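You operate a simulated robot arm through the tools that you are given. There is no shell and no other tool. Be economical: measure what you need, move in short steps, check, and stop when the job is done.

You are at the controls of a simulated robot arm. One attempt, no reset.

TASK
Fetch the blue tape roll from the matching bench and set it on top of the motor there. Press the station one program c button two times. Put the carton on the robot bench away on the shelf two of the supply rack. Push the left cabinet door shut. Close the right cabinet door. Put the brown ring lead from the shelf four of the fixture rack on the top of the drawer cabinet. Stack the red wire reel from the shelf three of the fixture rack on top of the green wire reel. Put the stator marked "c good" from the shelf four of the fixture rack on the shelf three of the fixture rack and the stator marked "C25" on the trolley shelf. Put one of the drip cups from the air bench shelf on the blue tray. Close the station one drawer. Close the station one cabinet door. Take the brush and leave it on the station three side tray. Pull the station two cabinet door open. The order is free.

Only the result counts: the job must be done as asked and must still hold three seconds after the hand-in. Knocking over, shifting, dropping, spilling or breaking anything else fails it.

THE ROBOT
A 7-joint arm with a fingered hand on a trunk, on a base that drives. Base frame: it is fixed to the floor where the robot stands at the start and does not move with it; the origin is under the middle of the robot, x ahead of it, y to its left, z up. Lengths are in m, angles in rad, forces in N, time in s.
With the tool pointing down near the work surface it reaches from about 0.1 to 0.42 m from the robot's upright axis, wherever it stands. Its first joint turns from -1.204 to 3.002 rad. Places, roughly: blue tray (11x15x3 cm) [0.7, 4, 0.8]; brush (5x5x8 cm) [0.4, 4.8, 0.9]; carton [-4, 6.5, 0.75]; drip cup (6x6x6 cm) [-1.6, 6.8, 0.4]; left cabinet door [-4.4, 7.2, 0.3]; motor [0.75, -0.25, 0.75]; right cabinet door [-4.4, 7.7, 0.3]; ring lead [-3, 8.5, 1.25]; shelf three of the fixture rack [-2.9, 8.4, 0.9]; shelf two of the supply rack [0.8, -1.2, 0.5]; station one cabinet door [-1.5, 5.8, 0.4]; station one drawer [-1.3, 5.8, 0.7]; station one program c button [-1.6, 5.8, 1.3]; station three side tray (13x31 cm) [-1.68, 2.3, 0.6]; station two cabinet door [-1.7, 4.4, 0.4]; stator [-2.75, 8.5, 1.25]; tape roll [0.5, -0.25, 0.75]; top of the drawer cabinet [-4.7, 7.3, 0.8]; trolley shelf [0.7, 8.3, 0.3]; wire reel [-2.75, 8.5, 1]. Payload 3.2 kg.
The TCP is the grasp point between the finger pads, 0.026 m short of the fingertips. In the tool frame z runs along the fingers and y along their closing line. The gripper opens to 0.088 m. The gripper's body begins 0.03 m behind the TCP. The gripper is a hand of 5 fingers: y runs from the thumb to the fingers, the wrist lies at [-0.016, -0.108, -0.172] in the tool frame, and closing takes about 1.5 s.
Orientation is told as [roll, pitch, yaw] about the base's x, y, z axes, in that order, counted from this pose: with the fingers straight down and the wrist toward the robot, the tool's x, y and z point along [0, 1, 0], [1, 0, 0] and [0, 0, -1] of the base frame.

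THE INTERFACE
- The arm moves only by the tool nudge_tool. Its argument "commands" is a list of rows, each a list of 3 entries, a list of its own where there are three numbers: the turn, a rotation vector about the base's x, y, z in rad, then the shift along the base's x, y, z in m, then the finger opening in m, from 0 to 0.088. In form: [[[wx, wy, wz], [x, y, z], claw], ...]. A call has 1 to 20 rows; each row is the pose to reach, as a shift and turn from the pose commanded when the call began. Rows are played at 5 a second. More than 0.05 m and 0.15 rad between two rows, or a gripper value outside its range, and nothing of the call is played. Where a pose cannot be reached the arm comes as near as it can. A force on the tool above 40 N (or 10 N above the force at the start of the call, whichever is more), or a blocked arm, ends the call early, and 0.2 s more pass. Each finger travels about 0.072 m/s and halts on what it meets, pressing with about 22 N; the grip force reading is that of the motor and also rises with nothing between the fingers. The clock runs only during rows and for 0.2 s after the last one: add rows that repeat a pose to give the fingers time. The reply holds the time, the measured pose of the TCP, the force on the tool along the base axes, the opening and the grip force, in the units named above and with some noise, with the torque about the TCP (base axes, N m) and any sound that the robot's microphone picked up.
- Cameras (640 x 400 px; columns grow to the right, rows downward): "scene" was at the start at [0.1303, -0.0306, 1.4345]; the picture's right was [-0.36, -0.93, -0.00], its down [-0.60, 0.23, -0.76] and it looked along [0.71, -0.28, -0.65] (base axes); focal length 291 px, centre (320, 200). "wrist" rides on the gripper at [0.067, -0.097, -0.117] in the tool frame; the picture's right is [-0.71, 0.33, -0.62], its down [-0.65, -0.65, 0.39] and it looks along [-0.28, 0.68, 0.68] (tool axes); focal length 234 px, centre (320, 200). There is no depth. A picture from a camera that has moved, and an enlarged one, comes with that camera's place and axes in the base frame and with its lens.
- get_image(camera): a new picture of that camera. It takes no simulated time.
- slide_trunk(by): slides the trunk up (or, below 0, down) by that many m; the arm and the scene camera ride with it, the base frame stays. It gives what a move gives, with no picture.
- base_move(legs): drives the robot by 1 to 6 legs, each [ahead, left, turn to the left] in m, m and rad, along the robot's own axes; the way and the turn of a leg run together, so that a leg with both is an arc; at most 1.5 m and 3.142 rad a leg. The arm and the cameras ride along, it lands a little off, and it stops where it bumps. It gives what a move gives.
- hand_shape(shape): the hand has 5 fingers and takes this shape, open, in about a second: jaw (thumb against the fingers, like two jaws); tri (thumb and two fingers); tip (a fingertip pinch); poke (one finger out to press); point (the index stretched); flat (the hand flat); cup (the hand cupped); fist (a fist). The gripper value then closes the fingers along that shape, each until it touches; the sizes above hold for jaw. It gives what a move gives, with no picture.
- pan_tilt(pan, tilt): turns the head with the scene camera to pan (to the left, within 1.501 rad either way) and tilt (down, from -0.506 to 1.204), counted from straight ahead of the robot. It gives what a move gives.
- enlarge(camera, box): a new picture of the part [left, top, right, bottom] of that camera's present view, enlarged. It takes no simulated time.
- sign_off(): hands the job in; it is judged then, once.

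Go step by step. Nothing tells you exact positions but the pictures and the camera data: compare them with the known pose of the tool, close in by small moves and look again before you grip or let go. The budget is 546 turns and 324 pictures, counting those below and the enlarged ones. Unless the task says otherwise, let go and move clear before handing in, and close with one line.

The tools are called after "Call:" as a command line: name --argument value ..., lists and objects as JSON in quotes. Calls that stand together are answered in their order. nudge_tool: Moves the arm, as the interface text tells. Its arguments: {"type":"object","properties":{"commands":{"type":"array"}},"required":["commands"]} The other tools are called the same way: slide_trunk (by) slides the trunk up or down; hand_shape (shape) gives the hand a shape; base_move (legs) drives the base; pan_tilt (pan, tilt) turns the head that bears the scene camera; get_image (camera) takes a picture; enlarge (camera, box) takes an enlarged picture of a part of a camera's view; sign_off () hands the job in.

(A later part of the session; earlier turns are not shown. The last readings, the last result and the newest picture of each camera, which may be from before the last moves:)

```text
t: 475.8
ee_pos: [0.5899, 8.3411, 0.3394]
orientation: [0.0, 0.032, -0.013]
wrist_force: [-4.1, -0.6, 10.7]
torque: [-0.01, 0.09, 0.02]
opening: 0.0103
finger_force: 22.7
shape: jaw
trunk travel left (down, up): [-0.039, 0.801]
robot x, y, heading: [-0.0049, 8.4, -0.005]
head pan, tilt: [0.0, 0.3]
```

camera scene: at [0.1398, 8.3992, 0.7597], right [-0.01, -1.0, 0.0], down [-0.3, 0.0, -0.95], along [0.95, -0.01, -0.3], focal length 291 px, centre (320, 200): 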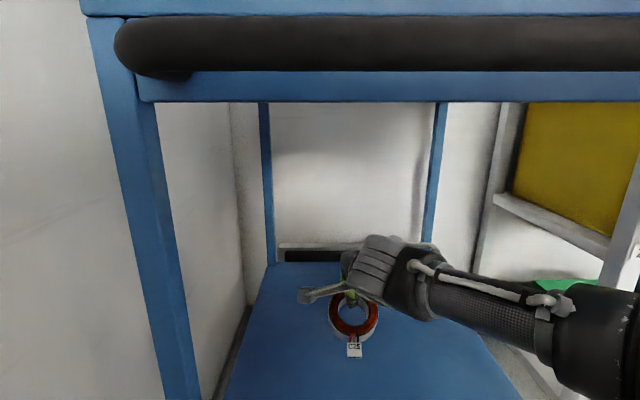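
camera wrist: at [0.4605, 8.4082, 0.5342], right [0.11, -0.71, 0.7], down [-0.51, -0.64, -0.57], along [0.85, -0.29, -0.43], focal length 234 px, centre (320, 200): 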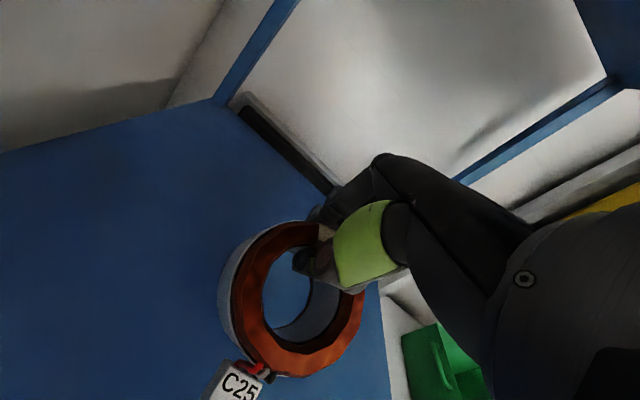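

Seated on the shelf. Release, rise, and check.

Call:
nudge_tool --commands '[[[0, 0, 0], [0, 0, 0.003], 0.02], [[0, 0, 0], [0, 0, 0.003], 0.04], [[0, 0, 0], [0, 0, 0.003], 0.055], [[0, 0, 0], [0, 0, 0.003], 0.055], [[0, 0, 0], [0, 0, 0.003], 0.055], [[0, 0, 0], [0, 0, 0.03], 0.055], [[0, 0, 0], [0, 0, 0.07], 0.055], [[0, -0.1, 0], [0, 0, 0.1], 0.055], [[0, -0.2, 0], [0, 0, 0.12], 0.055], [[0, -0.3, 0], [0, 0, 0.13], 0.055]]'

Call:
enlarge --camera "scene" --box '[260, 220, 440, 380]'

```text
t: 478.0
ee_pos: [0.5895, 8.34, 0.4658]
orientation: [0.001, -0.259, -0.015]
wrist_force: [-0.3, -0.6, 0.1]
torque: [0.01, 0.0, 0.0]
opening: 0.0542
finger_force: 0.0
shape: jaw
trunk travel left (down, up): [-0.039, 0.801]
robot x, y, heading: [-0.0055, 8.3981, -0.006]
head pan, tilt: [0.0, 0.3]
```

```text
2.50 times, centred on (350, 300) of scene
camera zoom: at [0.1389, 8.3993, 0.7599], right [-0.01, -1.0, 0.0], down [-0.3, 0.0, -0.96], along [0.96, -0.01, -0.3], focal length 727 px, centre (245, -50)
```

zoom: 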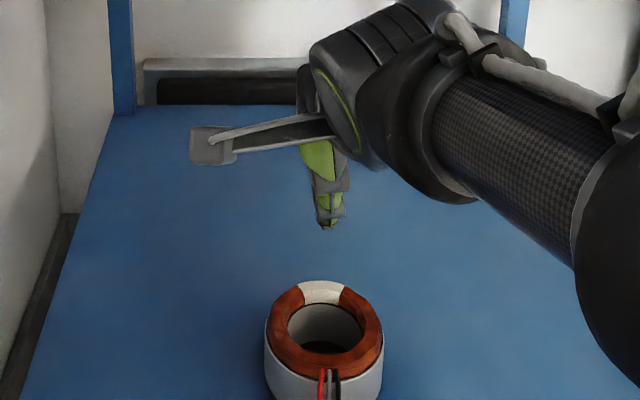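

C25 is on the trolley shelf. Return to the fixture rack for the brown ring lead.

Call:
base_move --legs '[[-0.55, 0, 0], [0, -1.06, 0.01], [0, 0, 1.571]]'

Call:
slide_trunk --by 0.4

Call:
slide_trunk --by 0.4

Call:
base_move --legs '[[0, 1.4, 0], [0, 1.2, 0]]'

```text
t: 489.9
ee_pos: [-0.4855, 7.9438, 0.4662]
orientation: [-0.001, -0.259, 1.552]
wrist_force: [0.1, 0.1, 0.7]
torque: [0.0, -0.02, 0.02]
opening: 0.0543
finger_force: 0.1
shape: jaw
trunk travel left (down, up): [-0.039, 0.801]
robot x, y, heading: [-0.5492, 7.3504, 1.558]
head pan, tilt: [0.0, 0.3]
```

```text
t: 493.7
ee_pos: [-0.4848, 7.9434, 0.8657]
orientation: [-0.001, -0.258, 1.553]
wrist_force: [-1.0, 0.1, -0.1]
torque: [0.0, 0.01, 0.0]
opening: 0.0542
finger_force: 0.1
shape: jaw
trunk travel left (down, up): [-0.439, 0.401]
robot x, y, heading: [-0.5466, 7.3517, 1.563]
head pan, tilt: [0.0, 0.3]
```

```text
t: 497.6
ee_pos: [-0.4854, 7.9456, 1.2653]
orientation: [0.001, -0.258, 1.552]
wrist_force: [0.3, 0.2, 1.3]
torque: [-0.01, -0.02, -0.01]
opening: 0.0548
finger_force: 0.0
shape: jaw
trunk travel left (down, up): [-0.839, 0.001]
robot x, y, heading: [-0.5472, 7.3502, 1.565]
head pan, tilt: [0.0, 0.3]
```

```text
t: 510.2
ee_pos: [-3.0858, 7.9854, 1.266]
orientation: [0.0, -0.257, 1.551]
wrist_force: [0.0, -0.1, 0.0]
torque: [-0.01, -0.02, 0.02]
opening: 0.0547
finger_force: 0.0
shape: jaw
trunk travel left (down, up): [-0.839, 0.001]
robot x, y, heading: [-3.1504, 7.3906, 1.556]
head pan, tilt: [0.0, 0.3]
```

Call:
base_move --legs '[[0, 0.03, 0.014]]'

Call:
nudge_tool --commands '[[[0.05, 0, 0], [-0.015, 0, 0.025], 0.05], [[0.1, 0, 0], [-0.03, 0, 0.05], 0.05], [[0.15, 0, 0], [-0.045, 0, 0.07], 0.05], [[0.2, 0, 0], [-0.055, 0, 0.085], 0.05]]'

Call:
base_move --legs '[[0.3, 0, 0]]'

Call:
get_image --camera "wrist"

Call:
pan_tilt --pan 0.0 --tilt 0.45

Call:
get_image --camera "scene"

```text
t: 511.1
ee_pos: [-3.1194, 7.9865, 1.2661]
orientation: [0.005, -0.258, 1.561]
wrist_force: [0.8, -0.6, 0.4]
torque: [0.03, 0.02, 0.03]
opening: 0.0546
finger_force: 0.0
shape: jaw
trunk travel left (down, up): [-0.839, 0.001]
robot x, y, heading: [-3.1786, 7.3901, 1.572]
head pan, tilt: [0.0, 0.3]
```

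```text
t: 512.1
ee_pos: [-3.1785, 7.9852, 1.3505]
orientation: [0.003, -0.462, 1.565]
wrist_force: [0.0, -0.2, 0.6]
torque: [0.02, 0.0, -0.02]
opening: 0.0506
finger_force: 0.1
shape: jaw
trunk travel left (down, up): [-0.839, 0.001]
robot x, y, heading: [-3.177, 7.3894, 1.574]
head pan, tilt: [0.0, 0.3]
```

```text
t: 514.1
ee_pos: [-3.1772, 8.2855, 1.3515]
orientation: [0.003, -0.458, 1.56]
wrist_force: [-0.5, -0.1, 0.7]
torque: [0.0, 0.01, 0.0]
opening: 0.0507
finger_force: 0.1
shape: jaw
trunk travel left (down, up): [-0.839, 0.001]
robot x, y, heading: [-3.1799, 7.6868, 1.569]
head pan, tilt: [0.0, 0.3]
```

```text
96 pictures are left
camera wrist: at [-3.2465, 8.1459, 1.4129], right [0.71, 0.01, 0.7], down [0.64, -0.42, -0.64], along [0.29, 0.91, -0.31], focal length 234 px, centre (320, 200)
```

wrist: 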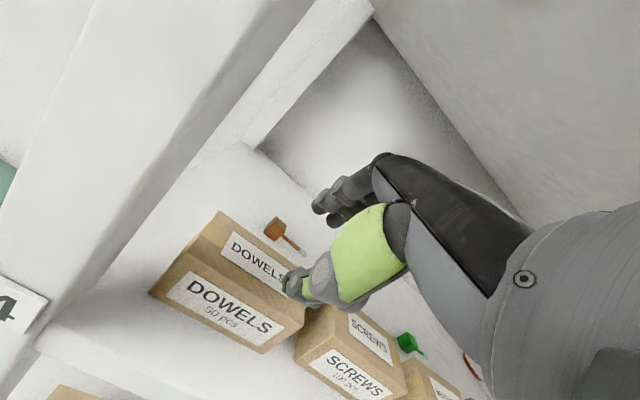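

```text
t: 514.8
ee_pos: [-3.1771, 8.2862, 1.35]
orientation: [0.003, -0.459, 1.559]
wrist_force: [-0.1, 0.6, -0.7]
torque: [0.01, 0.0, 0.0]
opening: 0.0506
finger_force: 0.0
shape: jaw
trunk travel left (down, up): [-0.839, 0.001]
robot x, y, heading: [-3.1837, 7.6906, 1.57]
head pan, tilt: [0.0, 0.45]
```

```text
95 pictures are left
camera scene: at [-3.1786, 7.8329, 1.5459], right [1.0, 0.0, 0.0], down [0.0, -0.44, -0.9], along [0.0, 0.9, -0.44], focal length 291 px, centre (320, 200)
```

scene: 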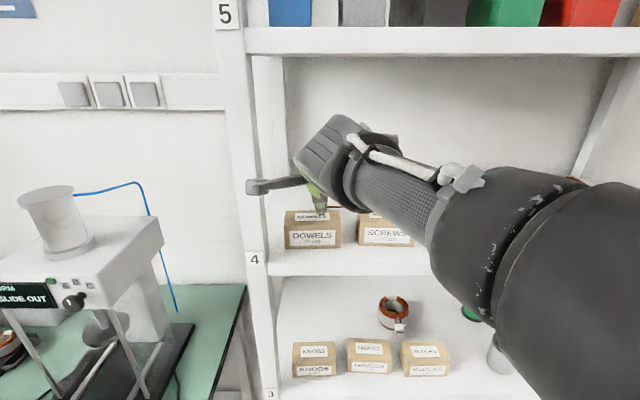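

Brown block at (-3.174,8.414). Advance over it, then lower with near-vertical fingers.

Call:
base_move --legs '[[0.127, -0.003, 0]]'

Call:
nudge_tool --commands '[[[-0.1, 0, 0], [0, 0, -0.02], 0.05], [[-0.2, 0, 0], [0, 0, -0.035], 0.05], [[-0.3, 0, 0], [0, 0, -0.045], 0.05], [[-0.4, 0, 0], [0, 0, -0.055], 0.05]]'

Call:
get_image --camera "wrist"

Call:
enlarge --camera "scene" --box '[240, 120, 420, 260]'

```text
t: 516.1
ee_pos: [-3.175, 8.4113, 1.3515]
orientation: [0.004, -0.46, 1.56]
wrist_force: [-0.4, 0.2, 0.5]
torque: [0.0, -0.02, 0.02]
opening: 0.0504
finger_force: 0.0
shape: jaw
trunk travel left (down, up): [-0.839, 0.001]
robot x, y, heading: [-3.1772, 7.8166, 1.57]
head pan, tilt: [0.0, 0.45]
```

```text
t: 517.1
ee_pos: [-3.1751, 8.4143, 1.2947]
orientation: [-0.001, -0.057, 1.561]
wrist_force: [0.0, 0.0, -0.1]
torque: [-0.01, 0.03, 0.02]
opening: 0.0503
finger_force: 0.1
shape: jaw
trunk travel left (down, up): [-0.839, 0.001]
robot x, y, heading: [-3.1792, 7.8186, 1.572]
head pan, tilt: [0.0, 0.45]
```

```text
94 pictures are left
camera wrist: at [-3.2436, 8.31, 1.4063], right [0.71, 0.29, 0.64], down [0.64, -0.64, -0.42], along [0.29, 0.72, -0.64], focal length 234 px, centre (320, 200)
```

wrist: 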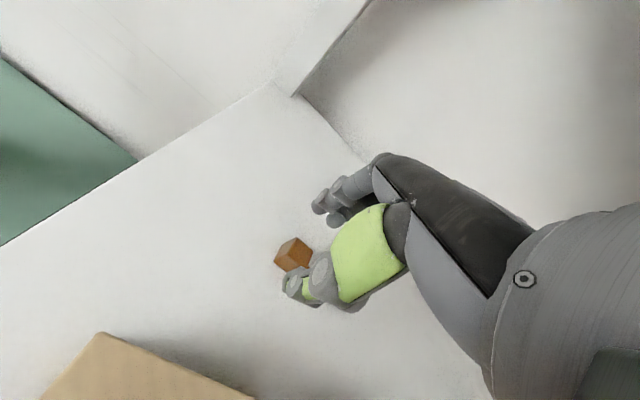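

```text
2.86 times, centred on (330, 190) of scene
camera zoom: at [-3.1757, 7.9606, 1.5458], right [1.0, 0.0, 0.0], down [0.0, -0.44, -0.9], along [0.0, 0.9, -0.44], focal length 831 px, centre (291, 229)
```

zoom: 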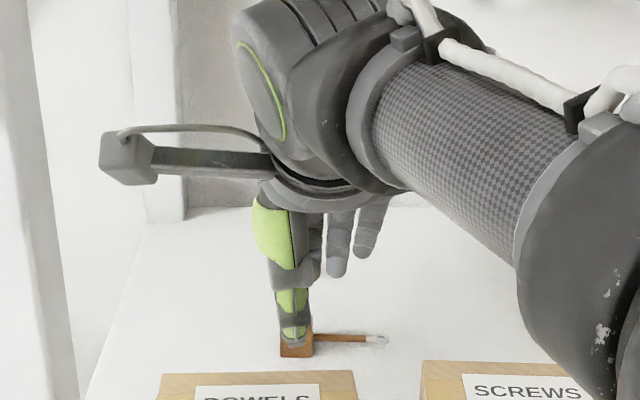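

Aligned. Descend 2.7 cm and close.

Call:
nudge_tool --commands '[[[0, 0, 0], [0.001, 0.001, -0.014], 0.05], [[0, 0, 0], [0.001, 0.001, -0.027], 0.05], [[0, 0, 0], [0.001, 0.001, -0.027], 0.03], [[0, 0, 0], [0.001, 0.001, -0.027], 0.01], [[0, 0, 0], [0.001, 0.001, -0.027], 0.01], [[0, 0, 0], [0.001, 0.001, -0.027], 0.01], [[0, 0, 0], [0.001, 0.001, -0.027], 0.01], [[0, 0, 0], [0.001, 0.001, -0.01], 0.01], [[0.1, 0, 0], [0.001, 0.001, 0.02], 0.01], [[0.2, 0, 0], [0.001, 0.001, 0.045], 0.01], [[0.3, 0, 0], [0.001, 0.001, 0.06], 0.01], [[0.4, 0, 0], [0.001, 0.001, 0.065], 0.01]]'

Call:
get_image --camera "wrist"

```text
t: 519.7
ee_pos: [-3.1713, 8.413, 1.3615]
orientation: [0.008, -0.459, 1.558]
wrist_force: [0.0, 0.8, -0.2]
torque: [-0.03, 0.02, 0.01]
opening: 0.0147
finger_force: 22.2
shape: jaw
trunk travel left (down, up): [-0.839, 0.001]
robot x, y, heading: [-3.1798, 7.8175, 1.576]
head pan, tilt: [0.0, 0.45]
```

```text
92 pictures are left
camera wrist: at [-3.2408, 8.2743, 1.4228], right [0.71, 0.01, 0.7], down [0.64, -0.42, -0.64], along [0.29, 0.91, -0.31], focal length 234 px, centre (320, 200)
```

wrist: 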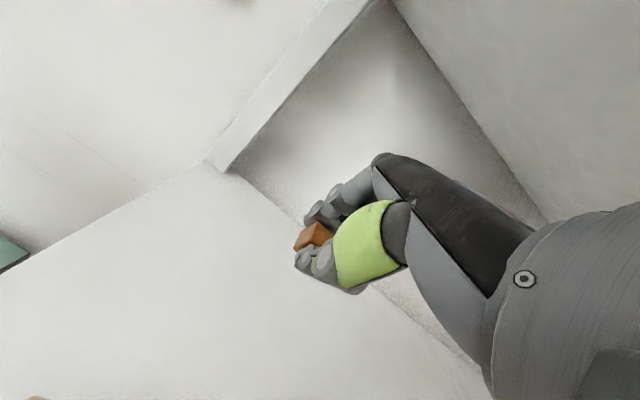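

Brown lead held. Back out, turn to face −x and look at the drawer cabinet.

Call:
base_move --legs '[[-0.55, 0, 0], [0, 0, 1.571], [0.15, 0, 0]]'

Call:
pan_tilt --pan 0.1 --tilt 0.5

Call:
get_image --camera "scene"

```text
t: 527.6
ee_pos: [-3.9217, 7.273, 1.3606]
orientation: [0.003, -0.46, 3.134]
wrist_force: [0.0, 1.1, 0.4]
torque: [0.0, -0.02, -0.02]
opening: 0.0149
finger_force: 22.0
shape: jaw
trunk travel left (down, up): [-0.839, 0.001]
robot x, y, heading: [-3.3248, 7.2724, -3.139]
head pan, tilt: [0.0, 0.45]
```

```text
t: 528.3
ee_pos: [-3.924, 7.2738, 1.3603]
orientation: [0.002, -0.458, 3.131]
wrist_force: [0.0, -0.3, -0.4]
torque: [-0.03, -0.06, 0.0]
opening: 0.0148
finger_force: 21.9
shape: jaw
trunk travel left (down, up): [-0.839, 0.001]
robot x, y, heading: [-3.324, 7.2747, -3.144]
head pan, tilt: [0.099, 0.499]
```

```text
91 pictures are left
camera scene: at [-3.4667, 7.2631, 1.5414], right [-0.1, 0.99, 0.0], down [0.48, 0.05, -0.88], along [-0.87, -0.09, -0.48], focal length 291 px, centre (320, 200)
```

scene: 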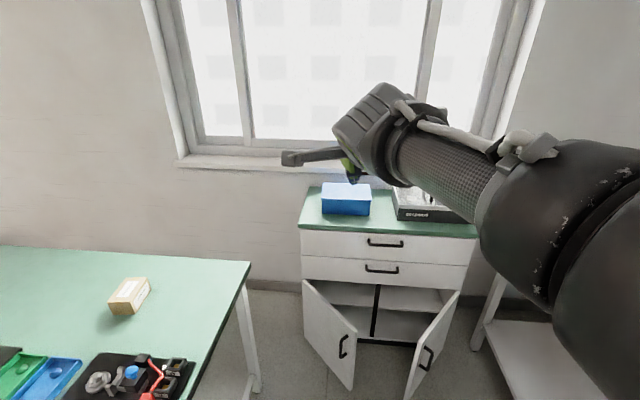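

The cabinet top (front edge x≈-4.54) has a free front strip; the carton is on the robot bench at left. Drive so the lead is above the strip at ≈(-4.59,7.38).

Call:
base_move --legs '[[0.62, -0.11, 0]]'

Call:
slide_trunk --by -0.38

Call:
get_image --camera "scene"

Call:
get_image --camera "wrist"

```text
t: 531.9
ee_pos: [-4.5469, 7.3776, 1.3611]
orientation: [0.002, -0.46, 3.139]
wrist_force: [0.9, 1.2, 0.5]
torque: [-0.01, 0.0, 0.0]
opening: 0.0149
finger_force: 22.2
shape: jaw
trunk travel left (down, up): [-0.839, 0.001]
robot x, y, heading: [-3.9501, 7.3807, -3.136]
head pan, tilt: [0.099, 0.499]
```

```text
t: 535.5
ee_pos: [-4.5462, 7.377, 0.9802]
orientation: [0.002, -0.461, 3.14]
wrist_force: [-0.8, -0.6, -0.7]
torque: [-0.02, -0.01, -0.04]
opening: 0.0149
finger_force: 21.6
shape: jaw
trunk travel left (down, up): [-0.459, 0.381]
robot x, y, heading: [-3.9514, 7.3844, -3.136]
head pan, tilt: [0.099, 0.499]
```

```text
90 pictures are left
camera scene: at [-4.0897, 7.3688, 1.1615], right [-0.11, 0.99, 0.0], down [0.48, 0.05, -0.88], along [-0.87, -0.09, -0.48], focal length 291 px, centre (320, 200)
```

scene: 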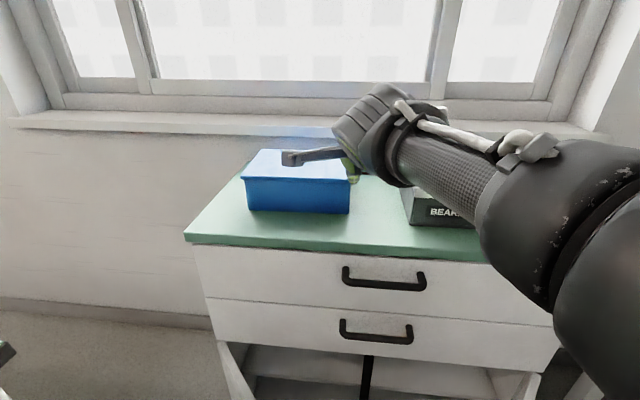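

```text
89 pictures are left
camera wrist: at [-4.4084, 7.3101, 1.0426], right [-0.02, 0.71, 0.7], down [0.41, 0.65, -0.64], along [-0.91, 0.28, -0.31], focal length 234 px, centre (320, 200)
```

wrist: 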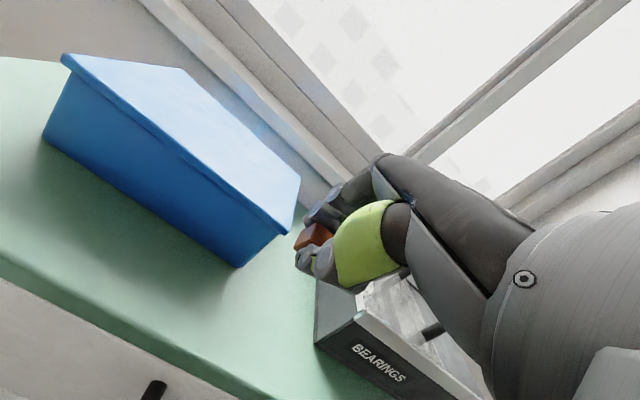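

Top z≈0.82; free strip x −4.51…−4.64. Align, straighten the hand and lower.

Call:
base_move --legs '[[0.018, -0.022, 0]]'

Call:
nudge_tool --commands '[[[0, -0.1, 0], [0, 0, -0.03], 0.01], [[0, -0.2, 0], [0, 0, -0.055], 0.01], [[0, -0.3, 0], [0, 0, -0.08], 0.01], [[0, -0.4, 0], [0, 0, -0.1], 0.01]]'

Call:
get_image --camera "wrist"

Call:
enlarge --camera "scene" --box '[260, 130, 440, 270]'

```text
t: 536.4
ee_pos: [-4.5653, 7.3994, 0.9796]
orientation: [0.002, -0.459, 3.139]
wrist_force: [0.0, 0.2, -0.7]
torque: [-0.03, 0.0, 0.02]
opening: 0.015
finger_force: 21.7
shape: jaw
trunk travel left (down, up): [-0.459, 0.381]
robot x, y, heading: [-3.966, 7.4011, -3.136]
head pan, tilt: [0.099, 0.499]
```

```text
t: 537.4
ee_pos: [-4.5662, 7.4001, 0.8798]
orientation: [0.002, -0.056, 3.141]
wrist_force: [0.7, 0.1, -0.9]
torque: [0.0, -0.02, 0.02]
opening: 0.015
finger_force: 21.9
shape: jaw
trunk travel left (down, up): [-0.459, 0.381]
robot x, y, heading: [-3.9678, 7.3997, -3.139]
head pan, tilt: [0.099, 0.499]
```

```text
88 pictures are left
camera wrist: at [-4.463, 7.3322, 0.9913], right [-0.29, 0.71, 0.64], down [0.63, 0.65, -0.43], along [-0.72, 0.28, -0.64], focal length 234 px, centre (320, 200)
```

wrist: 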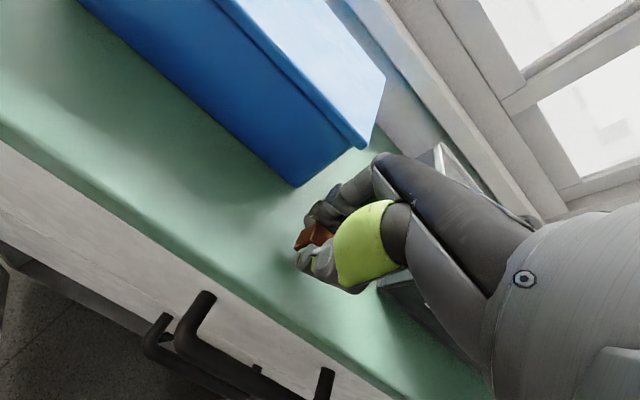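

```text
2.86 times, centred on (350, 200) of scene
camera zoom: at [-4.1082, 7.3907, 1.1614], right [-0.11, 0.99, 0.0], down [0.48, 0.05, -0.88], along [-0.87, -0.09, -0.48], focal length 831 px, centre (234, 200)
```

zoom: 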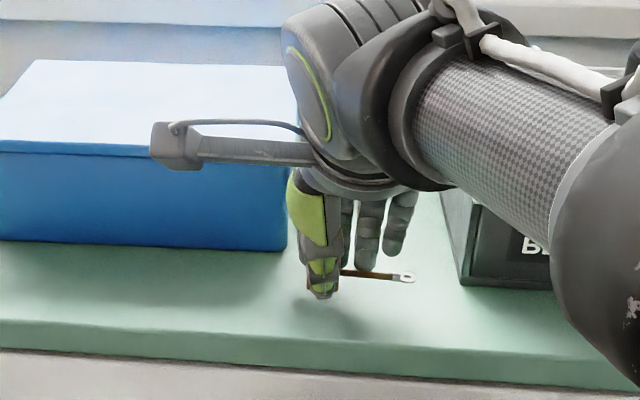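

Good spot on the strip. Lower to contact.

Call:
nudge_tool --commands '[[[0, 0, 0], [0.003, 0, -0.008], 0.01], [[0, 0, 0], [0.003, 0, -0.016], 0.01]]'

Call:
nudge_tool --commands '[[[0, 0, 0], [0, 0, -0.005], 0.01]]'

Call:
nudge_tool --commands '[[[0, 0, 0], [0, 0, -0.005], 0.01]]'

```text
t: 538.0
ee_pos: [-4.5618, 7.3991, 0.8686]
orientation: [0.004, -0.067, 3.137]
wrist_force: [0.2, -0.5, 11.5]
torque: [0.03, -0.1, 0.01]
opening: 0.0153
finger_force: 22.3
shape: jaw
trunk travel left (down, up): [-0.459, 0.381]
robot x, y, heading: [-3.9671, 7.3972, -3.134]
head pan, tilt: [0.099, 0.499]
```

```text
t: 538.4
ee_pos: [-4.5604, 7.3991, 0.8677]
orientation: [0.008, -0.077, 3.138]
wrist_force: [-2.8, 0.1, 30.0]
torque: [0.03, -0.2, 0.02]
opening: 0.0165
finger_force: 21.8
shape: jaw
trunk travel left (down, up): [-0.459, 0.381]
robot x, y, heading: [-3.9685, 7.3983, -3.136]
head pan, tilt: [0.099, 0.499]
```

```text
t: 538.8
ee_pos: [-4.5621, 7.3985, 0.8689]
orientation: [0.008, -0.091, 3.137]
wrist_force: [1.4, 1.0, 14.1]
torque: [-0.02, -0.21, -0.01]
opening: 0.0158
finger_force: 22.0
shape: jaw
trunk travel left (down, up): [-0.459, 0.381]
robot x, y, heading: [-3.9668, 7.4048, -3.133]
head pan, tilt: [0.099, 0.499]
stopped in row 1: the force on the tool passed its limit at 42 N (the readings are from after the stop); the commanded pose is now the measured one
```

In contact. Release and rise.

Call:
nudge_tool --commands '[[[0, 0, 0], [0, 0, 0.002], 0.02], [[0, 0, 0], [0, 0, 0.002], 0.04], [[0, 0, 0], [0, 0, 0.002], 0.05], [[0, 0, 0], [0, 0, 0.002], 0.05], [[0, 0, 0], [0, 0, 0.03], 0.05], [[0, 0, 0], [0, 0, 0.07], 0.05], [[0, 0, 0], [0, 0, 0.11], 0.05]]'

Call:
base_move --legs '[[-0.3, 0, 0]]'

Call:
get_image --camera "scene"

```text
t: 540.4
ee_pos: [-4.5625, 7.399, 0.9717]
orientation: [0.004, -0.078, 3.141]
wrist_force: [0.4, 0.3, -1.7]
torque: [0.01, 0.01, -0.03]
opening: 0.0499
finger_force: 0.1
shape: jaw
trunk travel left (down, up): [-0.459, 0.381]
robot x, y, heading: [-3.9666, 7.4009, -3.132]
head pan, tilt: [0.099, 0.499]
```

```text
t: 542.4
ee_pos: [-4.2596, 7.4026, 0.9734]
orientation: [0.007, -0.079, 3.136]
wrist_force: [1.3, -0.8, 0.8]
torque: [-0.01, -0.01, -0.03]
opening: 0.0495
finger_force: 0.1
shape: jaw
trunk travel left (down, up): [-0.459, 0.381]
robot x, y, heading: [-3.6685, 7.4042, -3.137]
head pan, tilt: [0.099, 0.499]
```

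```text
86 pictures are left
camera scene: at [-3.804, 7.3927, 1.1616], right [-0.1, 0.99, 0.0], down [0.48, 0.05, -0.88], along [-0.87, -0.09, -0.48], focal length 291 px, centre (320, 200)
```

scene: 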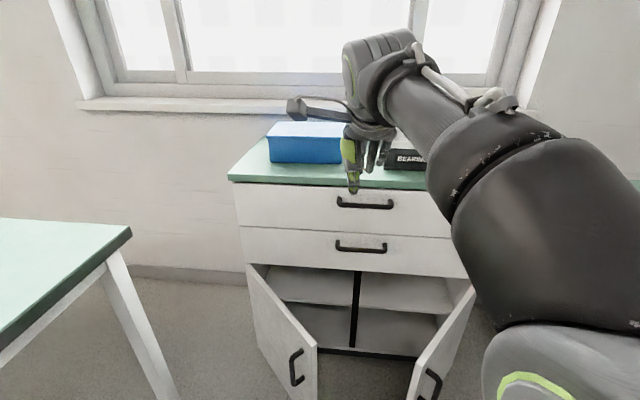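

Lead placed. Now the cabinet doors: both are ~48° open. I'll push each with a closed, forward-tilted hand at z≈0.37. Set up the hand and align with the left door (y≈7.26).

Call:
base_move --legs '[[-0.2, 0.14, 0]]'

Call:
slide_trunk --by -0.4

Call:
nudge_tool --commands '[[[0, 0.13, 0], [0, 0, -0.02], 0.02], [[0, 0.26, 0], [0, 0, -0.04], 0.0], [[0, 0.39, 0], [0, 0, -0.06], 0.0], [[0, 0.52, 0], [0, 0, -0.08], 0.0], [[0, 0.65, 0], [0, 0, -0.11], 0.0], [[0, 0.78, 0], [0, 0, -0.14], 0.0], [[0, 0.9, 0], [0, 0, -0.17], 0.0], [[0, 0.9, 0], [0, 0, -0.19], 0.0]]'

Call:
get_image --camera "scene"

```text
t: 544.2
ee_pos: [-4.0603, 7.2643, 0.9747]
orientation: [0.004, -0.079, 3.137]
wrist_force: [-0.6, 0.0, 0.5]
torque: [0.04, -0.01, -0.01]
opening: 0.0497
finger_force: 0.1
shape: jaw
trunk travel left (down, up): [-0.459, 0.381]
robot x, y, heading: [-3.4649, 7.2641, -3.14]
head pan, tilt: [0.099, 0.499]
```

```text
t: 548.1
ee_pos: [-4.0604, 7.2648, 0.5735]
orientation: [0.007, -0.079, 3.136]
wrist_force: [0.3, 0.2, 0.6]
torque: [-0.05, 0.0, 0.03]
opening: 0.0495
finger_force: 0.1
shape: jaw
trunk travel left (down, up): [-0.059, 0.781]
robot x, y, heading: [-3.4669, 7.2603, -3.137]
head pan, tilt: [0.099, 0.499]
```

```text
t: 549.9
ee_pos: [-4.0599, 7.2624, 0.3837]
orientation: [0.017, -0.98, 3.129]
wrist_force: [-0.8, -1.0, 0.3]
torque: [0.01, -0.02, 0.01]
opening: 0.0
finger_force: 21.9
shape: jaw
trunk travel left (down, up): [-0.059, 0.781]
robot x, y, heading: [-3.4679, 7.2639, -3.138]
head pan, tilt: [0.099, 0.499]
```

```text
85 pictures are left
camera scene: at [-3.6042, 7.254, 0.7615], right [-0.1, 0.99, 0.0], down [0.48, 0.05, -0.88], along [-0.87, -0.09, -0.48], focal length 291 px, centre (320, 200)
```

scene: 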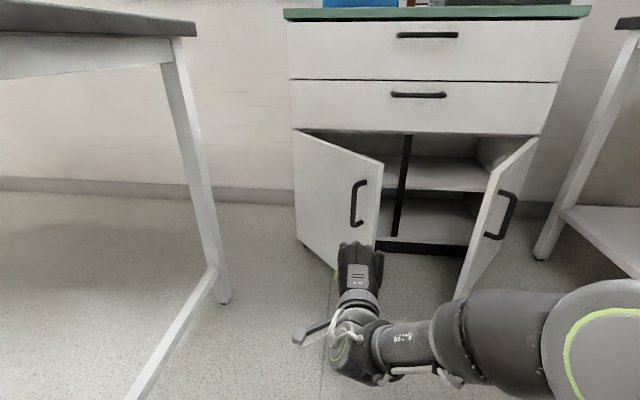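

Shift 5 cm left to miss the handle, then drive ahead to push the left door.

Call:
base_move --legs '[[0, 0.047, 0]]'

Call:
base_move --legs '[[0.3, 0, 0]]'

Call:
base_move --legs '[[0.12, 0, 0]]'

Call:
get_image --camera "scene"

```text
t: 550.8
ee_pos: [-4.06, 7.2162, 0.3838]
orientation: [0.013, -0.979, 3.131]
wrist_force: [-0.5, -0.1, 0.1]
torque: [0.02, 0.02, 0.01]
opening: 0.0002
finger_force: 22.3
shape: jaw
trunk travel left (down, up): [-0.059, 0.781]
robot x, y, heading: [-3.4632, 7.2181, -3.139]
head pan, tilt: [0.099, 0.499]
```

```text
t: 552.8
ee_pos: [-4.3599, 7.2173, 0.3836]
orientation: [0.014, -0.979, 3.129]
wrist_force: [0.1, 0.7, 0.3]
torque: [0.0, 0.01, 0.05]
opening: 0.0
finger_force: 21.9
shape: jaw
trunk travel left (down, up): [-0.059, 0.781]
robot x, y, heading: [-3.7639, 7.2148, -3.138]
head pan, tilt: [0.099, 0.499]
```

```text
t: 554.0
ee_pos: [-4.4783, 7.2176, 0.3838]
orientation: [0.014, -0.979, 3.13]
wrist_force: [-0.2, 0.0, 0.1]
torque: [0.0, 0.01, 0.01]
opening: 0.0
finger_force: 22.3
shape: jaw
trunk travel left (down, up): [-0.059, 0.781]
robot x, y, heading: [-3.8829, 7.2129, -3.138]
head pan, tilt: [0.099, 0.499]
```

```text
84 pictures are left
camera scene: at [-4.023, 7.2062, 0.7615], right [-0.1, 0.99, 0.0], down [0.48, 0.05, -0.88], along [-0.87, -0.09, -0.48], focal length 291 px, centre (320, 200)
```

scene: 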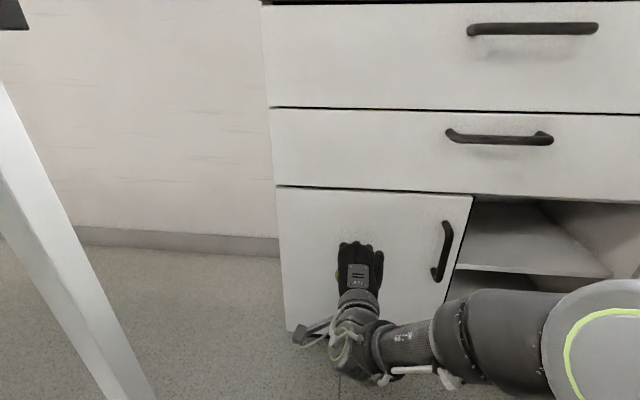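

Nearly shut. Push the last few cm.

Call:
base_move --legs '[[0.04, 0, 0]]'

Call:
base_move --legs '[[0.03, 0, 0]]'

Call:
get_image --camera "scene"

```text
t: 555.0
ee_pos: [-4.5054, 7.214, 0.3845]
orientation: [0.016, -0.982, 3.133]
wrist_force: [21.6, 4.2, 5.6]
torque: [0.07, -0.23, -0.2]
opening: 0.0001
finger_force: 21.7
shape: jaw
trunk travel left (down, up): [-0.059, 0.781]
robot x, y, heading: [-3.9136, 7.2152, -3.145]
head pan, tilt: [0.099, 0.499]
stopped in leg 1: the force on the tool passed its limit at 70 N (the readings are from after the stop); the commanded pose is now the measured one
```

```text
t: 555.7
ee_pos: [-4.5054, 7.2141, 0.3829]
orientation: [0.017, -0.978, 3.136]
wrist_force: [23.1, 3.9, 6.2]
torque: [0.07, -0.19, -0.18]
opening: 0.0001
finger_force: 22.2
shape: jaw
trunk travel left (down, up): [-0.059, 0.781]
robot x, y, heading: [-3.9167, 7.2138, -3.14]
head pan, tilt: [0.099, 0.499]
stopped in leg 1: the force on the tool passed its limit at 60 N (the readings are from after the stop); the commanded pose is now the measured one
```

```text
83 pictures are left
camera scene: at [-4.0543, 7.207, 0.7618], right [-0.1, 0.99, 0.0], down [0.47, 0.05, -0.88], along [-0.87, -0.09, -0.48], focal length 291 px, centre (320, 200)
```

scene: 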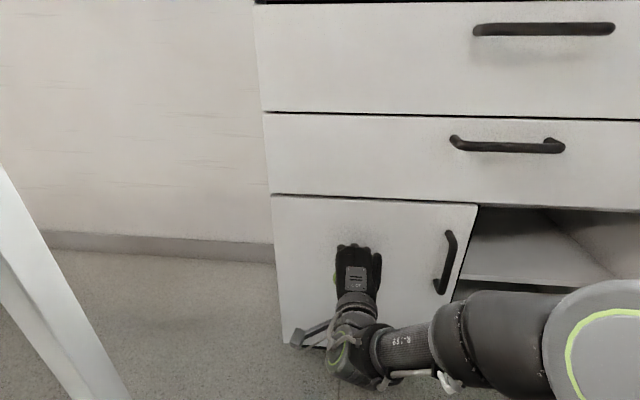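

Left door closed. Now the right door (push at y≈7.695).

Call:
base_move --legs '[[-0.45, 0, 0], [0, -0.48, 0]]'

Call:
get_image --camera "scene"

```text
t: 560.9
ee_pos: [-4.0566, 7.6925, 0.3822]
orientation: [0.017, -0.977, 3.137]
wrist_force: [-0.2, 0.4, -0.9]
torque: [0.01, 0.02, 0.0]
opening: 0.0
finger_force: 21.9
shape: jaw
trunk travel left (down, up): [-0.059, 0.781]
robot x, y, heading: [-3.4653, 7.695, -3.143]
head pan, tilt: [0.099, 0.499]
```

```text
82 pictures are left
camera scene: at [-3.6053, 7.6852, 0.7615], right [-0.1, 0.99, 0.0], down [0.48, 0.05, -0.88], along [-0.87, -0.09, -0.48], focal length 291 px, centre (320, 200)
```

scene: 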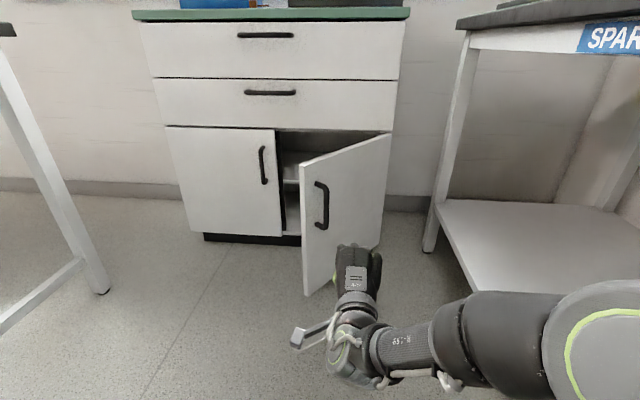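

Path is clear (elbow stays under the spare bench's top edge, away from its legs). Push ahead.

Call:
base_move --legs '[[0.3, 0, 0]]'

Call:
base_move --legs '[[0.12, 0, 0]]'

Call:
base_move --legs '[[0.05, 0, 0]]'

Call:
get_image --camera "scene"

```text
t: 562.9
ee_pos: [-4.3553, 7.6921, 0.3818]
orientation: [0.015, -0.978, 3.136]
wrist_force: [0.3, 0.5, -0.1]
torque: [0.01, 0.02, 0.04]
opening: 0.0001
finger_force: 21.8
shape: jaw
trunk travel left (down, up): [-0.059, 0.781]
robot x, y, heading: [-3.7656, 7.6933, -3.141]
head pan, tilt: [0.099, 0.499]
```

```text
t: 564.1
ee_pos: [-4.4742, 7.6921, 0.3835]
orientation: [0.017, -0.977, 3.138]
wrist_force: [-0.4, -0.1, 0.2]
torque: [0.01, 0.03, 0.02]
opening: 0.0
finger_force: 21.6
shape: jaw
trunk travel left (down, up): [-0.059, 0.781]
robot x, y, heading: [-3.8847, 7.6909, -3.142]
head pan, tilt: [0.099, 0.499]
```

```text
t: 565.1
ee_pos: [-4.5052, 7.6891, 0.3812]
orientation: [0.014, -0.976, -3.139]
wrist_force: [18.5, 3.9, 5.0]
torque: [0.08, -0.21, -0.11]
opening: 0.0
finger_force: 22.8
shape: jaw
trunk travel left (down, up): [-0.059, 0.781]
robot x, y, heading: [-3.918, 7.6933, -3.144]
head pan, tilt: [0.099, 0.499]
stopped in leg 1: the force on the tool passed its limit at 80 N (the readings are from after the stop); the commanded pose is now the measured one
```

```text
81 pictures are left
camera scene: at [-4.0571, 7.6849, 0.7618], right [-0.1, 0.99, 0.0], down [0.47, 0.05, -0.88], along [-0.87, -0.09, -0.48], focal length 291 px, centre (320, 200)
```

scene: 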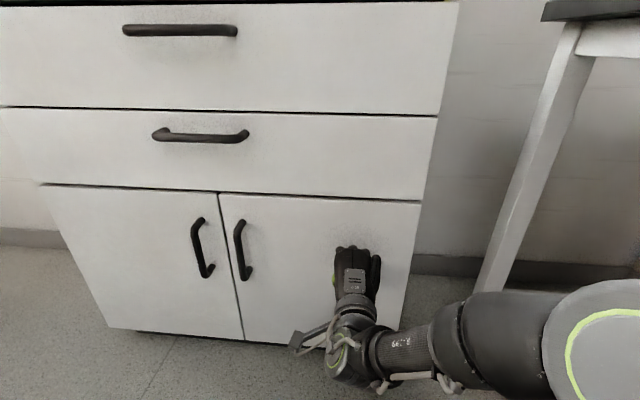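

Both cabinet doors are shut. Back off, raise, and go look at the carton on the robot bench (≈(-4.05,6.61)); also check the lead on the cabinet top.

Call:
base_move --legs '[[-0.4, 0.1, 0]]'

Call:
slide_trunk --by 0.4

Call:
slide_trunk --by 0.15

Call:
nudge_tool --commands '[[[0, -0.13, 0], [0, 0, 0.02], 0.04], [[0, -0.26, 0], [0, 0, 0.04], 0.088], [[0, -0.39, 0], [0, 0, 0.06], 0.088], [[0, -0.52, 0], [0, 0, 0.08], 0.088], [[0, -0.65, 0], [0, 0, 0.1], 0.088], [[0, -0.78, 0], [0, 0, 0.12], 0.088], [[0, -0.9, 0], [0, 0, 0.14], 0.088], [[0, -0.98, 0], [0, 0, 0.16], 0.088]]'

Call:
pan_tilt --pan 0.6 --tilt 0.5

Call:
get_image --camera "scene"

```text
t: 567.6
ee_pos: [-4.1054, 7.5912, 0.3809]
orientation: [0.014, -0.973, 3.14]
wrist_force: [-0.3, 0.2, 0.1]
torque: [-0.02, -0.02, 0.01]
opening: 0.0001
finger_force: 21.6
shape: jaw
trunk travel left (down, up): [-0.059, 0.781]
robot x, y, heading: [-3.5192, 7.595, 3.14]
head pan, tilt: [0.099, 0.499]
```

```text
t: 571.5
ee_pos: [-4.1055, 7.5905, 0.7797]
orientation: [0.013, -0.973, 3.139]
wrist_force: [-0.3, 0.3, -0.3]
torque: [0.05, 0.01, 0.02]
opening: 0.0001
finger_force: 22.1
shape: jaw
trunk travel left (down, up): [-0.459, 0.381]
robot x, y, heading: [-3.5213, 7.5929, 3.142]
head pan, tilt: [0.099, 0.499]
```

```text
t: 573.2
ee_pos: [-4.1061, 7.59, 0.9306]
orientation: [0.015, -0.972, 3.14]
wrist_force: [0.2, -1.2, 1.0]
torque: [-0.01, -0.02, 0.02]
opening: 0.0
finger_force: 22.5
shape: jaw
trunk travel left (down, up): [-0.609, 0.231]
robot x, y, heading: [-3.524, 7.5917, 3.137]
head pan, tilt: [0.099, 0.499]
```

```text
t: 575.0
ee_pos: [-4.1062, 7.5906, 1.0907]
orientation: [0.014, 0.011, -3.141]
wrist_force: [0.6, 0.0, 0.4]
torque: [0.01, -0.01, 0.0]
opening: 0.0879
finger_force: 0.0
shape: jaw
trunk travel left (down, up): [-0.609, 0.231]
robot x, y, heading: [-3.5209, 7.5945, 3.142]
head pan, tilt: [0.099, 0.499]
```

```text
t: 576.0
ee_pos: [-4.1058, 7.5913, 1.0894]
orientation: [0.012, 0.007, 3.143]
wrist_force: [-0.6, 0.5, 0.5]
torque: [-0.02, -0.01, -0.03]
opening: 0.0879
finger_force: 0.0
shape: jaw
trunk travel left (down, up): [-0.609, 0.231]
robot x, y, heading: [-3.5187, 7.5944, 3.141]
head pan, tilt: [0.6, 0.499]
```

```text
80 pictures are left
camera scene: at [-3.6428, 7.5417, 1.3115], right [-0.56, 0.83, 0.0], down [0.4, 0.27, -0.88], along [-0.73, -0.49, -0.48], focal length 291 px, centre (320, 200)
```

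scene: 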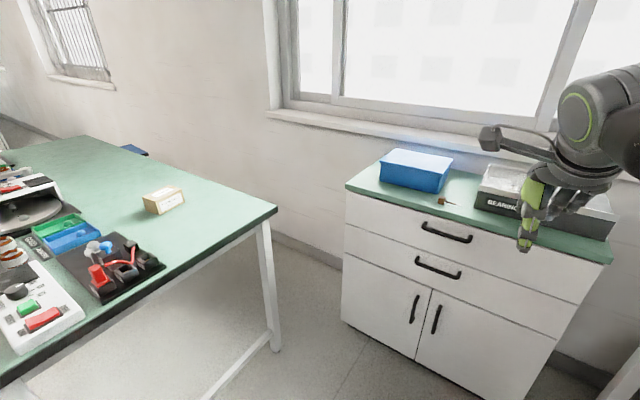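

Lead lies on the cabinet top and both doors are closed. Zoom on the carton.

Call:
enlarge --camera "scene" --box '[110, 160, 220, 240]'

```text
5.00 times, centred on (165, 200) of scene
camera zoom: at [-3.6428, 7.5417, 1.3115], right [-0.56, 0.83, 0.0], down [0.4, 0.27, -0.88], along [-0.73, -0.49, -0.48], focal length 1455 px, centre (1095, 200)
```

zoom: 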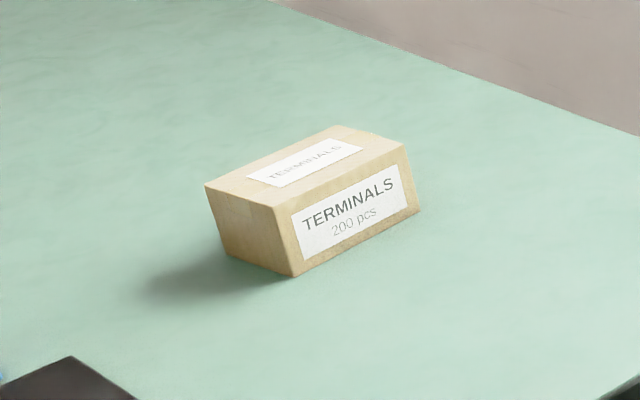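

The carton is ~10×6.5×4 cm, long side along x, centre (-4.073,6.611). I turn to face −y and line up above it.

Call:
base_move --legs '[[0, 0, 1.571], [0, -0.55, 0], [0.37, 0, 0]]'

Call:
pan_tilt --pan 0.0 --tilt 0.7

Call:
get_image --camera "scene"

Call:
get_image --camera "wrist"

```text
t: 584.9
ee_pos: [-4.0459, 6.6315, 1.0896]
orientation: [0.012, 0.008, -1.552]
wrist_force: [0.4, -0.6, 0.0]
torque: [-0.02, -0.03, 0.01]
opening: 0.0877
finger_force: 0.0
shape: jaw
trunk travel left (down, up): [-0.609, 0.231]
robot x, y, heading: [-4.0564, 7.2169, -1.553]
head pan, tilt: [0.6, 0.499]
```

```text
t: 585.9
ee_pos: [-4.0469, 6.6322, 1.0909]
orientation: [0.012, 0.007, -1.552]
wrist_force: [-0.5, -0.8, 0.2]
torque: [0.02, -0.01, 0.01]
opening: 0.0878
finger_force: 0.1
shape: jaw
trunk travel left (down, up): [-0.609, 0.231]
robot x, y, heading: [-4.0591, 7.2146, -1.554]
head pan, tilt: [0.0, 0.7]
```

```text
78 pictures are left
camera scene: at [-4.0558, 7.0837, 1.2938], right [-1.0, -0.02, 0.0], down [-0.01, 0.64, -0.77], along [0.01, -0.76, -0.64], focal length 291 px, centre (320, 200)
```

scene: 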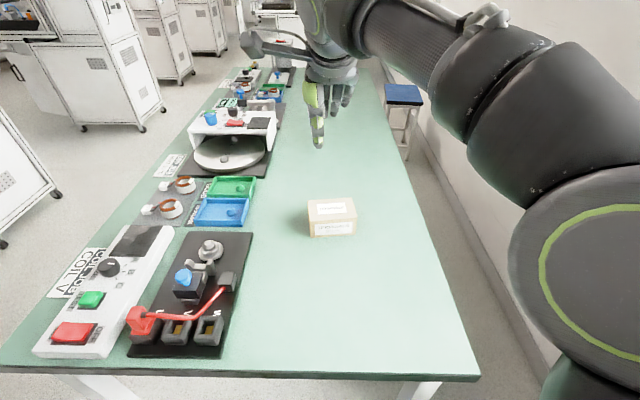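

```text
77 pictures are left
camera wrist: at [-3.9843, 6.7289, 1.2095], right [-0.71, -0.35, 0.61], down [-0.66, 0.64, -0.39], along [-0.26, -0.68, -0.69], focal length 234 px, centre (320, 200)
```

wrist: 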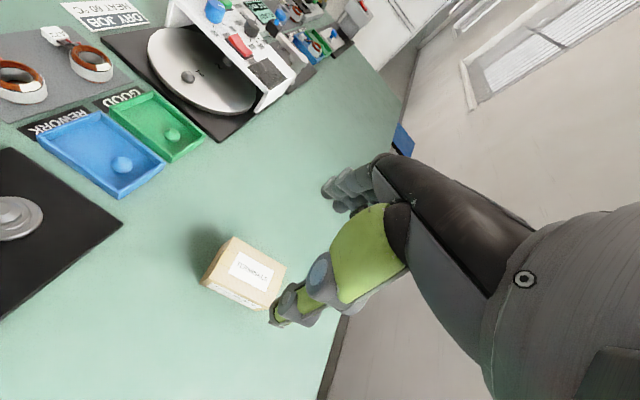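

Carton centre (-4.071,6.598). Shift and lower.

Call:
nudge_tool --commands '[[[0, 0, 0], [-0.012, -0.017, 0], 0.088], [[0, 0, 0], [-0.024, -0.034, 0], 0.088]]'

Call:
slide_trunk --by -0.16

Call:
get_image --camera "wrist"

Call:
get_image --camera "scene"

```text
t: 586.5
ee_pos: [-4.0718, 6.5976, 1.0907]
orientation: [0.011, 0.008, -1.552]
wrist_force: [0.3, -0.1, 0.0]
torque: [0.0, 0.01, 0.0]
opening: 0.0879
finger_force: 0.2
shape: jaw
trunk travel left (down, up): [-0.609, 0.231]
robot x, y, heading: [-4.0607, 7.2179, -1.552]
head pan, tilt: [0.0, 0.7]
```

```text
t: 588.3
ee_pos: [-4.0712, 6.5976, 0.9309]
orientation: [0.011, 0.007, -1.553]
wrist_force: [0.5, 0.9, 0.3]
torque: [0.03, 0.0, 0.01]
opening: 0.0878
finger_force: 0.0
shape: jaw
trunk travel left (down, up): [-0.449, 0.391]
robot x, y, heading: [-4.0584, 7.2179, -1.553]
head pan, tilt: [0.0, 0.7]
```

```text
76 pictures are left
camera wrist: at [-4.0083, 6.6948, 1.0495], right [-0.71, -0.35, 0.61], down [-0.66, 0.64, -0.39], along [-0.26, -0.68, -0.69], focal length 234 px, centre (320, 200)
```

wrist: 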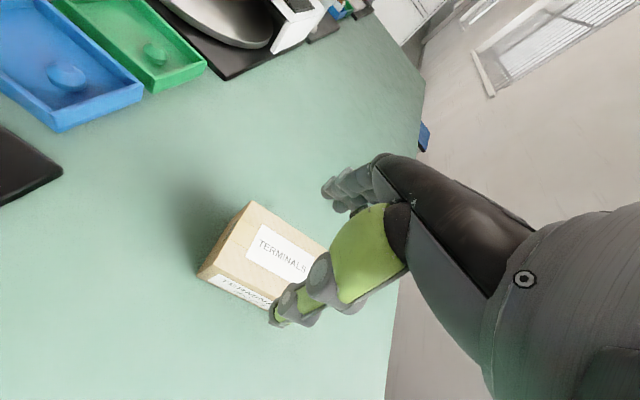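

```text
75 pictures are left
camera scene: at [-4.0559, 7.0839, 1.1338], right [-1.0, -0.02, 0.0], down [-0.01, 0.64, -0.76], along [0.01, -0.76, -0.64], focal length 291 px, centre (320, 200)
```

scene: 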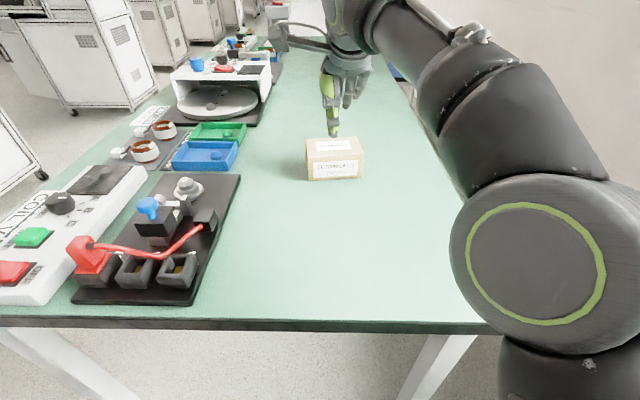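

Centred. Descend 6.8 cm and close.

Call:
nudge_tool --commands '[[[0, 0, 0], [0, 0, -0.025], 0.088], [[0, 0, 0], [0, 0, -0.05], 0.088], [[0, 0, 0], [0, 0, -0.066], 0.088]]'

Call:
nudge_tool --commands '[[[0, 0, 0], [0, 0, 0], 0.07], [[0, 0, 0], [0, 0, 0], 0.055], [[0, 0, 0], [0, 0, 0], 0.045], [[0, 0, 0], [0, 0, 0], 0.045], [[0, 0, 0], [0, 0, 0], 0.045], [[0, 0, 0], [0, 0, 0], 0.045], [[0, 0, 0], [0, 0, 0.03], 0.045], [[0, 0, 0], [0, 0, 0.07], 0.045], [[0, 0, 0], [0, 0, 0.11], 0.045]]'

Call:
get_image --camera "wrist"

```text
t: 589.1
ee_pos: [-4.0702, 6.5973, 0.8655]
orientation: [0.013, 0.004, -1.553]
wrist_force: [0.2, -0.5, 0.4]
torque: [-0.04, 0.01, 0.02]
opening: 0.088
finger_force: 0.1
shape: jaw
trunk travel left (down, up): [-0.449, 0.391]
robot x, y, heading: [-4.0585, 7.2178, -1.556]
head pan, tilt: [0.0, 0.7]
```

```text
t: 591.1
ee_pos: [-4.0683, 6.6052, 0.9693]
orientation: [0.012, 0.011, -1.551]
wrist_force: [-0.4, 0.2, -2.4]
torque: [-0.03, 0.01, -0.01]
opening: 0.0659
finger_force: 22.2
shape: jaw
out of reach, approached as far as the arm can: row 9
trunk travel left (down, up): [-0.449, 0.391]
robot x, y, heading: [-4.0591, 7.2187, -1.557]
head pan, tilt: [0.0, 0.7]
```

```text
74 pictures are left
camera wrist: at [-4.0071, 6.7031, 1.0884], right [-0.71, -0.35, 0.61], down [-0.66, 0.65, -0.39], along [-0.26, -0.68, -0.69], focal length 234 px, centre (320, 200)
```

wrist: 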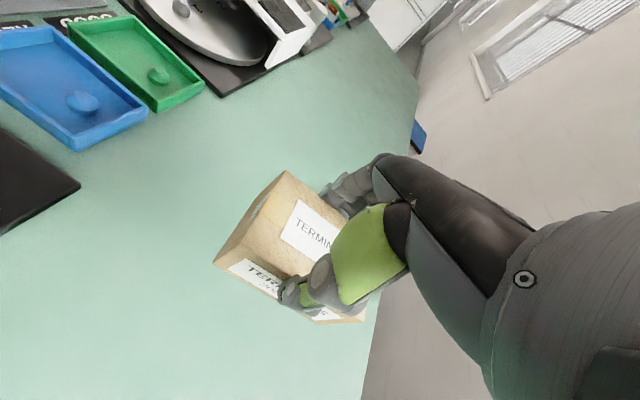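

Carton held (6.6 cm). Travel to the supply rack: back out, face +x along y≈7.58.

Call:
base_move --legs '[[-0.36, 0, 0], [0, 0, 1.555], [1.45, 0, 0], [1.45, 0, 0], [0.7, 0, 0]]'

Call:
base_move --legs '[[0, 0, -1.571], [1.45, 0, 0], [1.45, 0, 0], [1.45, 0, 0]]'

```text
t: 614.3
ee_pos: [0.151, 7.4699, 0.9695]
orientation: [0.012, 0.007, -0.02]
wrist_force: [0.3, -0.3, -3.2]
torque: [0.01, -0.01, -0.02]
opening: 0.0656
finger_force: 21.5
shape: jaw
trunk travel left (down, up): [-0.449, 0.391]
robot x, y, heading: [-0.4586, 7.5028, -0.024]
head pan, tilt: [0.0, 0.7]
```

```text
t: 638.9
ee_pos: [-0.6119, 2.5499, 0.9696]
orientation: [0.011, 0.008, -1.594]
wrist_force: [-1.1, 0.2, -3.9]
torque: [-0.02, 0.01, -0.01]
opening: 0.0652
finger_force: 22.0
shape: jaw
trunk travel left (down, up): [-0.449, 0.391]
robot x, y, heading: [-0.578, 3.1641, -1.598]
head pan, tilt: [0.0, 0.7]
```

Call:
base_move --legs '[[0, 0, 0.03], [1.4, 0.1, 0], [1.4, 0.1, 0]]'

Call:
pan_tilt --pan 0.4 --tilt 0.35

Call:
get_image --camera "scene"

```text
t: 652.9
ee_pos: [-0.4174, -0.2627, 0.9686]
orientation: [0.013, 0.008, -1.576]
wrist_force: [0.4, 0.5, -3.5]
torque: [0.05, -0.01, -0.05]
opening: 0.0654
finger_force: 21.5
shape: jaw
trunk travel left (down, up): [-0.449, 0.391]
robot x, y, heading: [-0.3924, 0.3517, -1.578]
head pan, tilt: [0.0, 0.7]
```

```text
t: 653.8
ee_pos: [-0.4173, -0.2625, 0.9689]
orientation: [0.013, 0.009, -1.576]
wrist_force: [1.2, 0.1, -3.1]
torque: [0.0, -0.02, 0.03]
opening: 0.0653
finger_force: 21.9
shape: jaw
trunk travel left (down, up): [-0.449, 0.391]
robot x, y, heading: [-0.3933, 0.3531, -1.577]
head pan, tilt: [0.4, 0.351]
```

```text
73 pictures are left
camera scene: at [-0.3563, 0.2148, 1.165], right [-0.92, -0.38, 0.0], down [-0.13, 0.32, -0.94], along [0.36, -0.87, -0.34], focal length 291 px, centre (320, 200)
```

scene: 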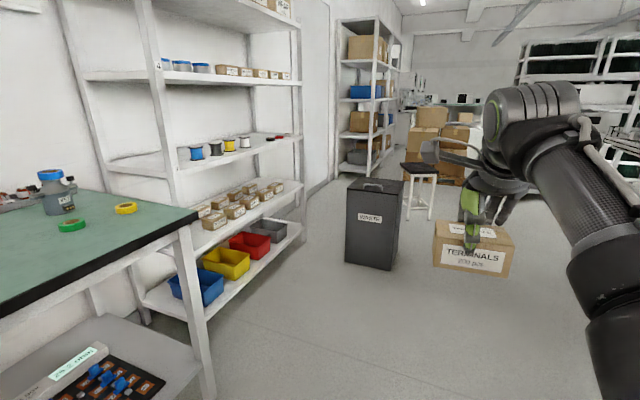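

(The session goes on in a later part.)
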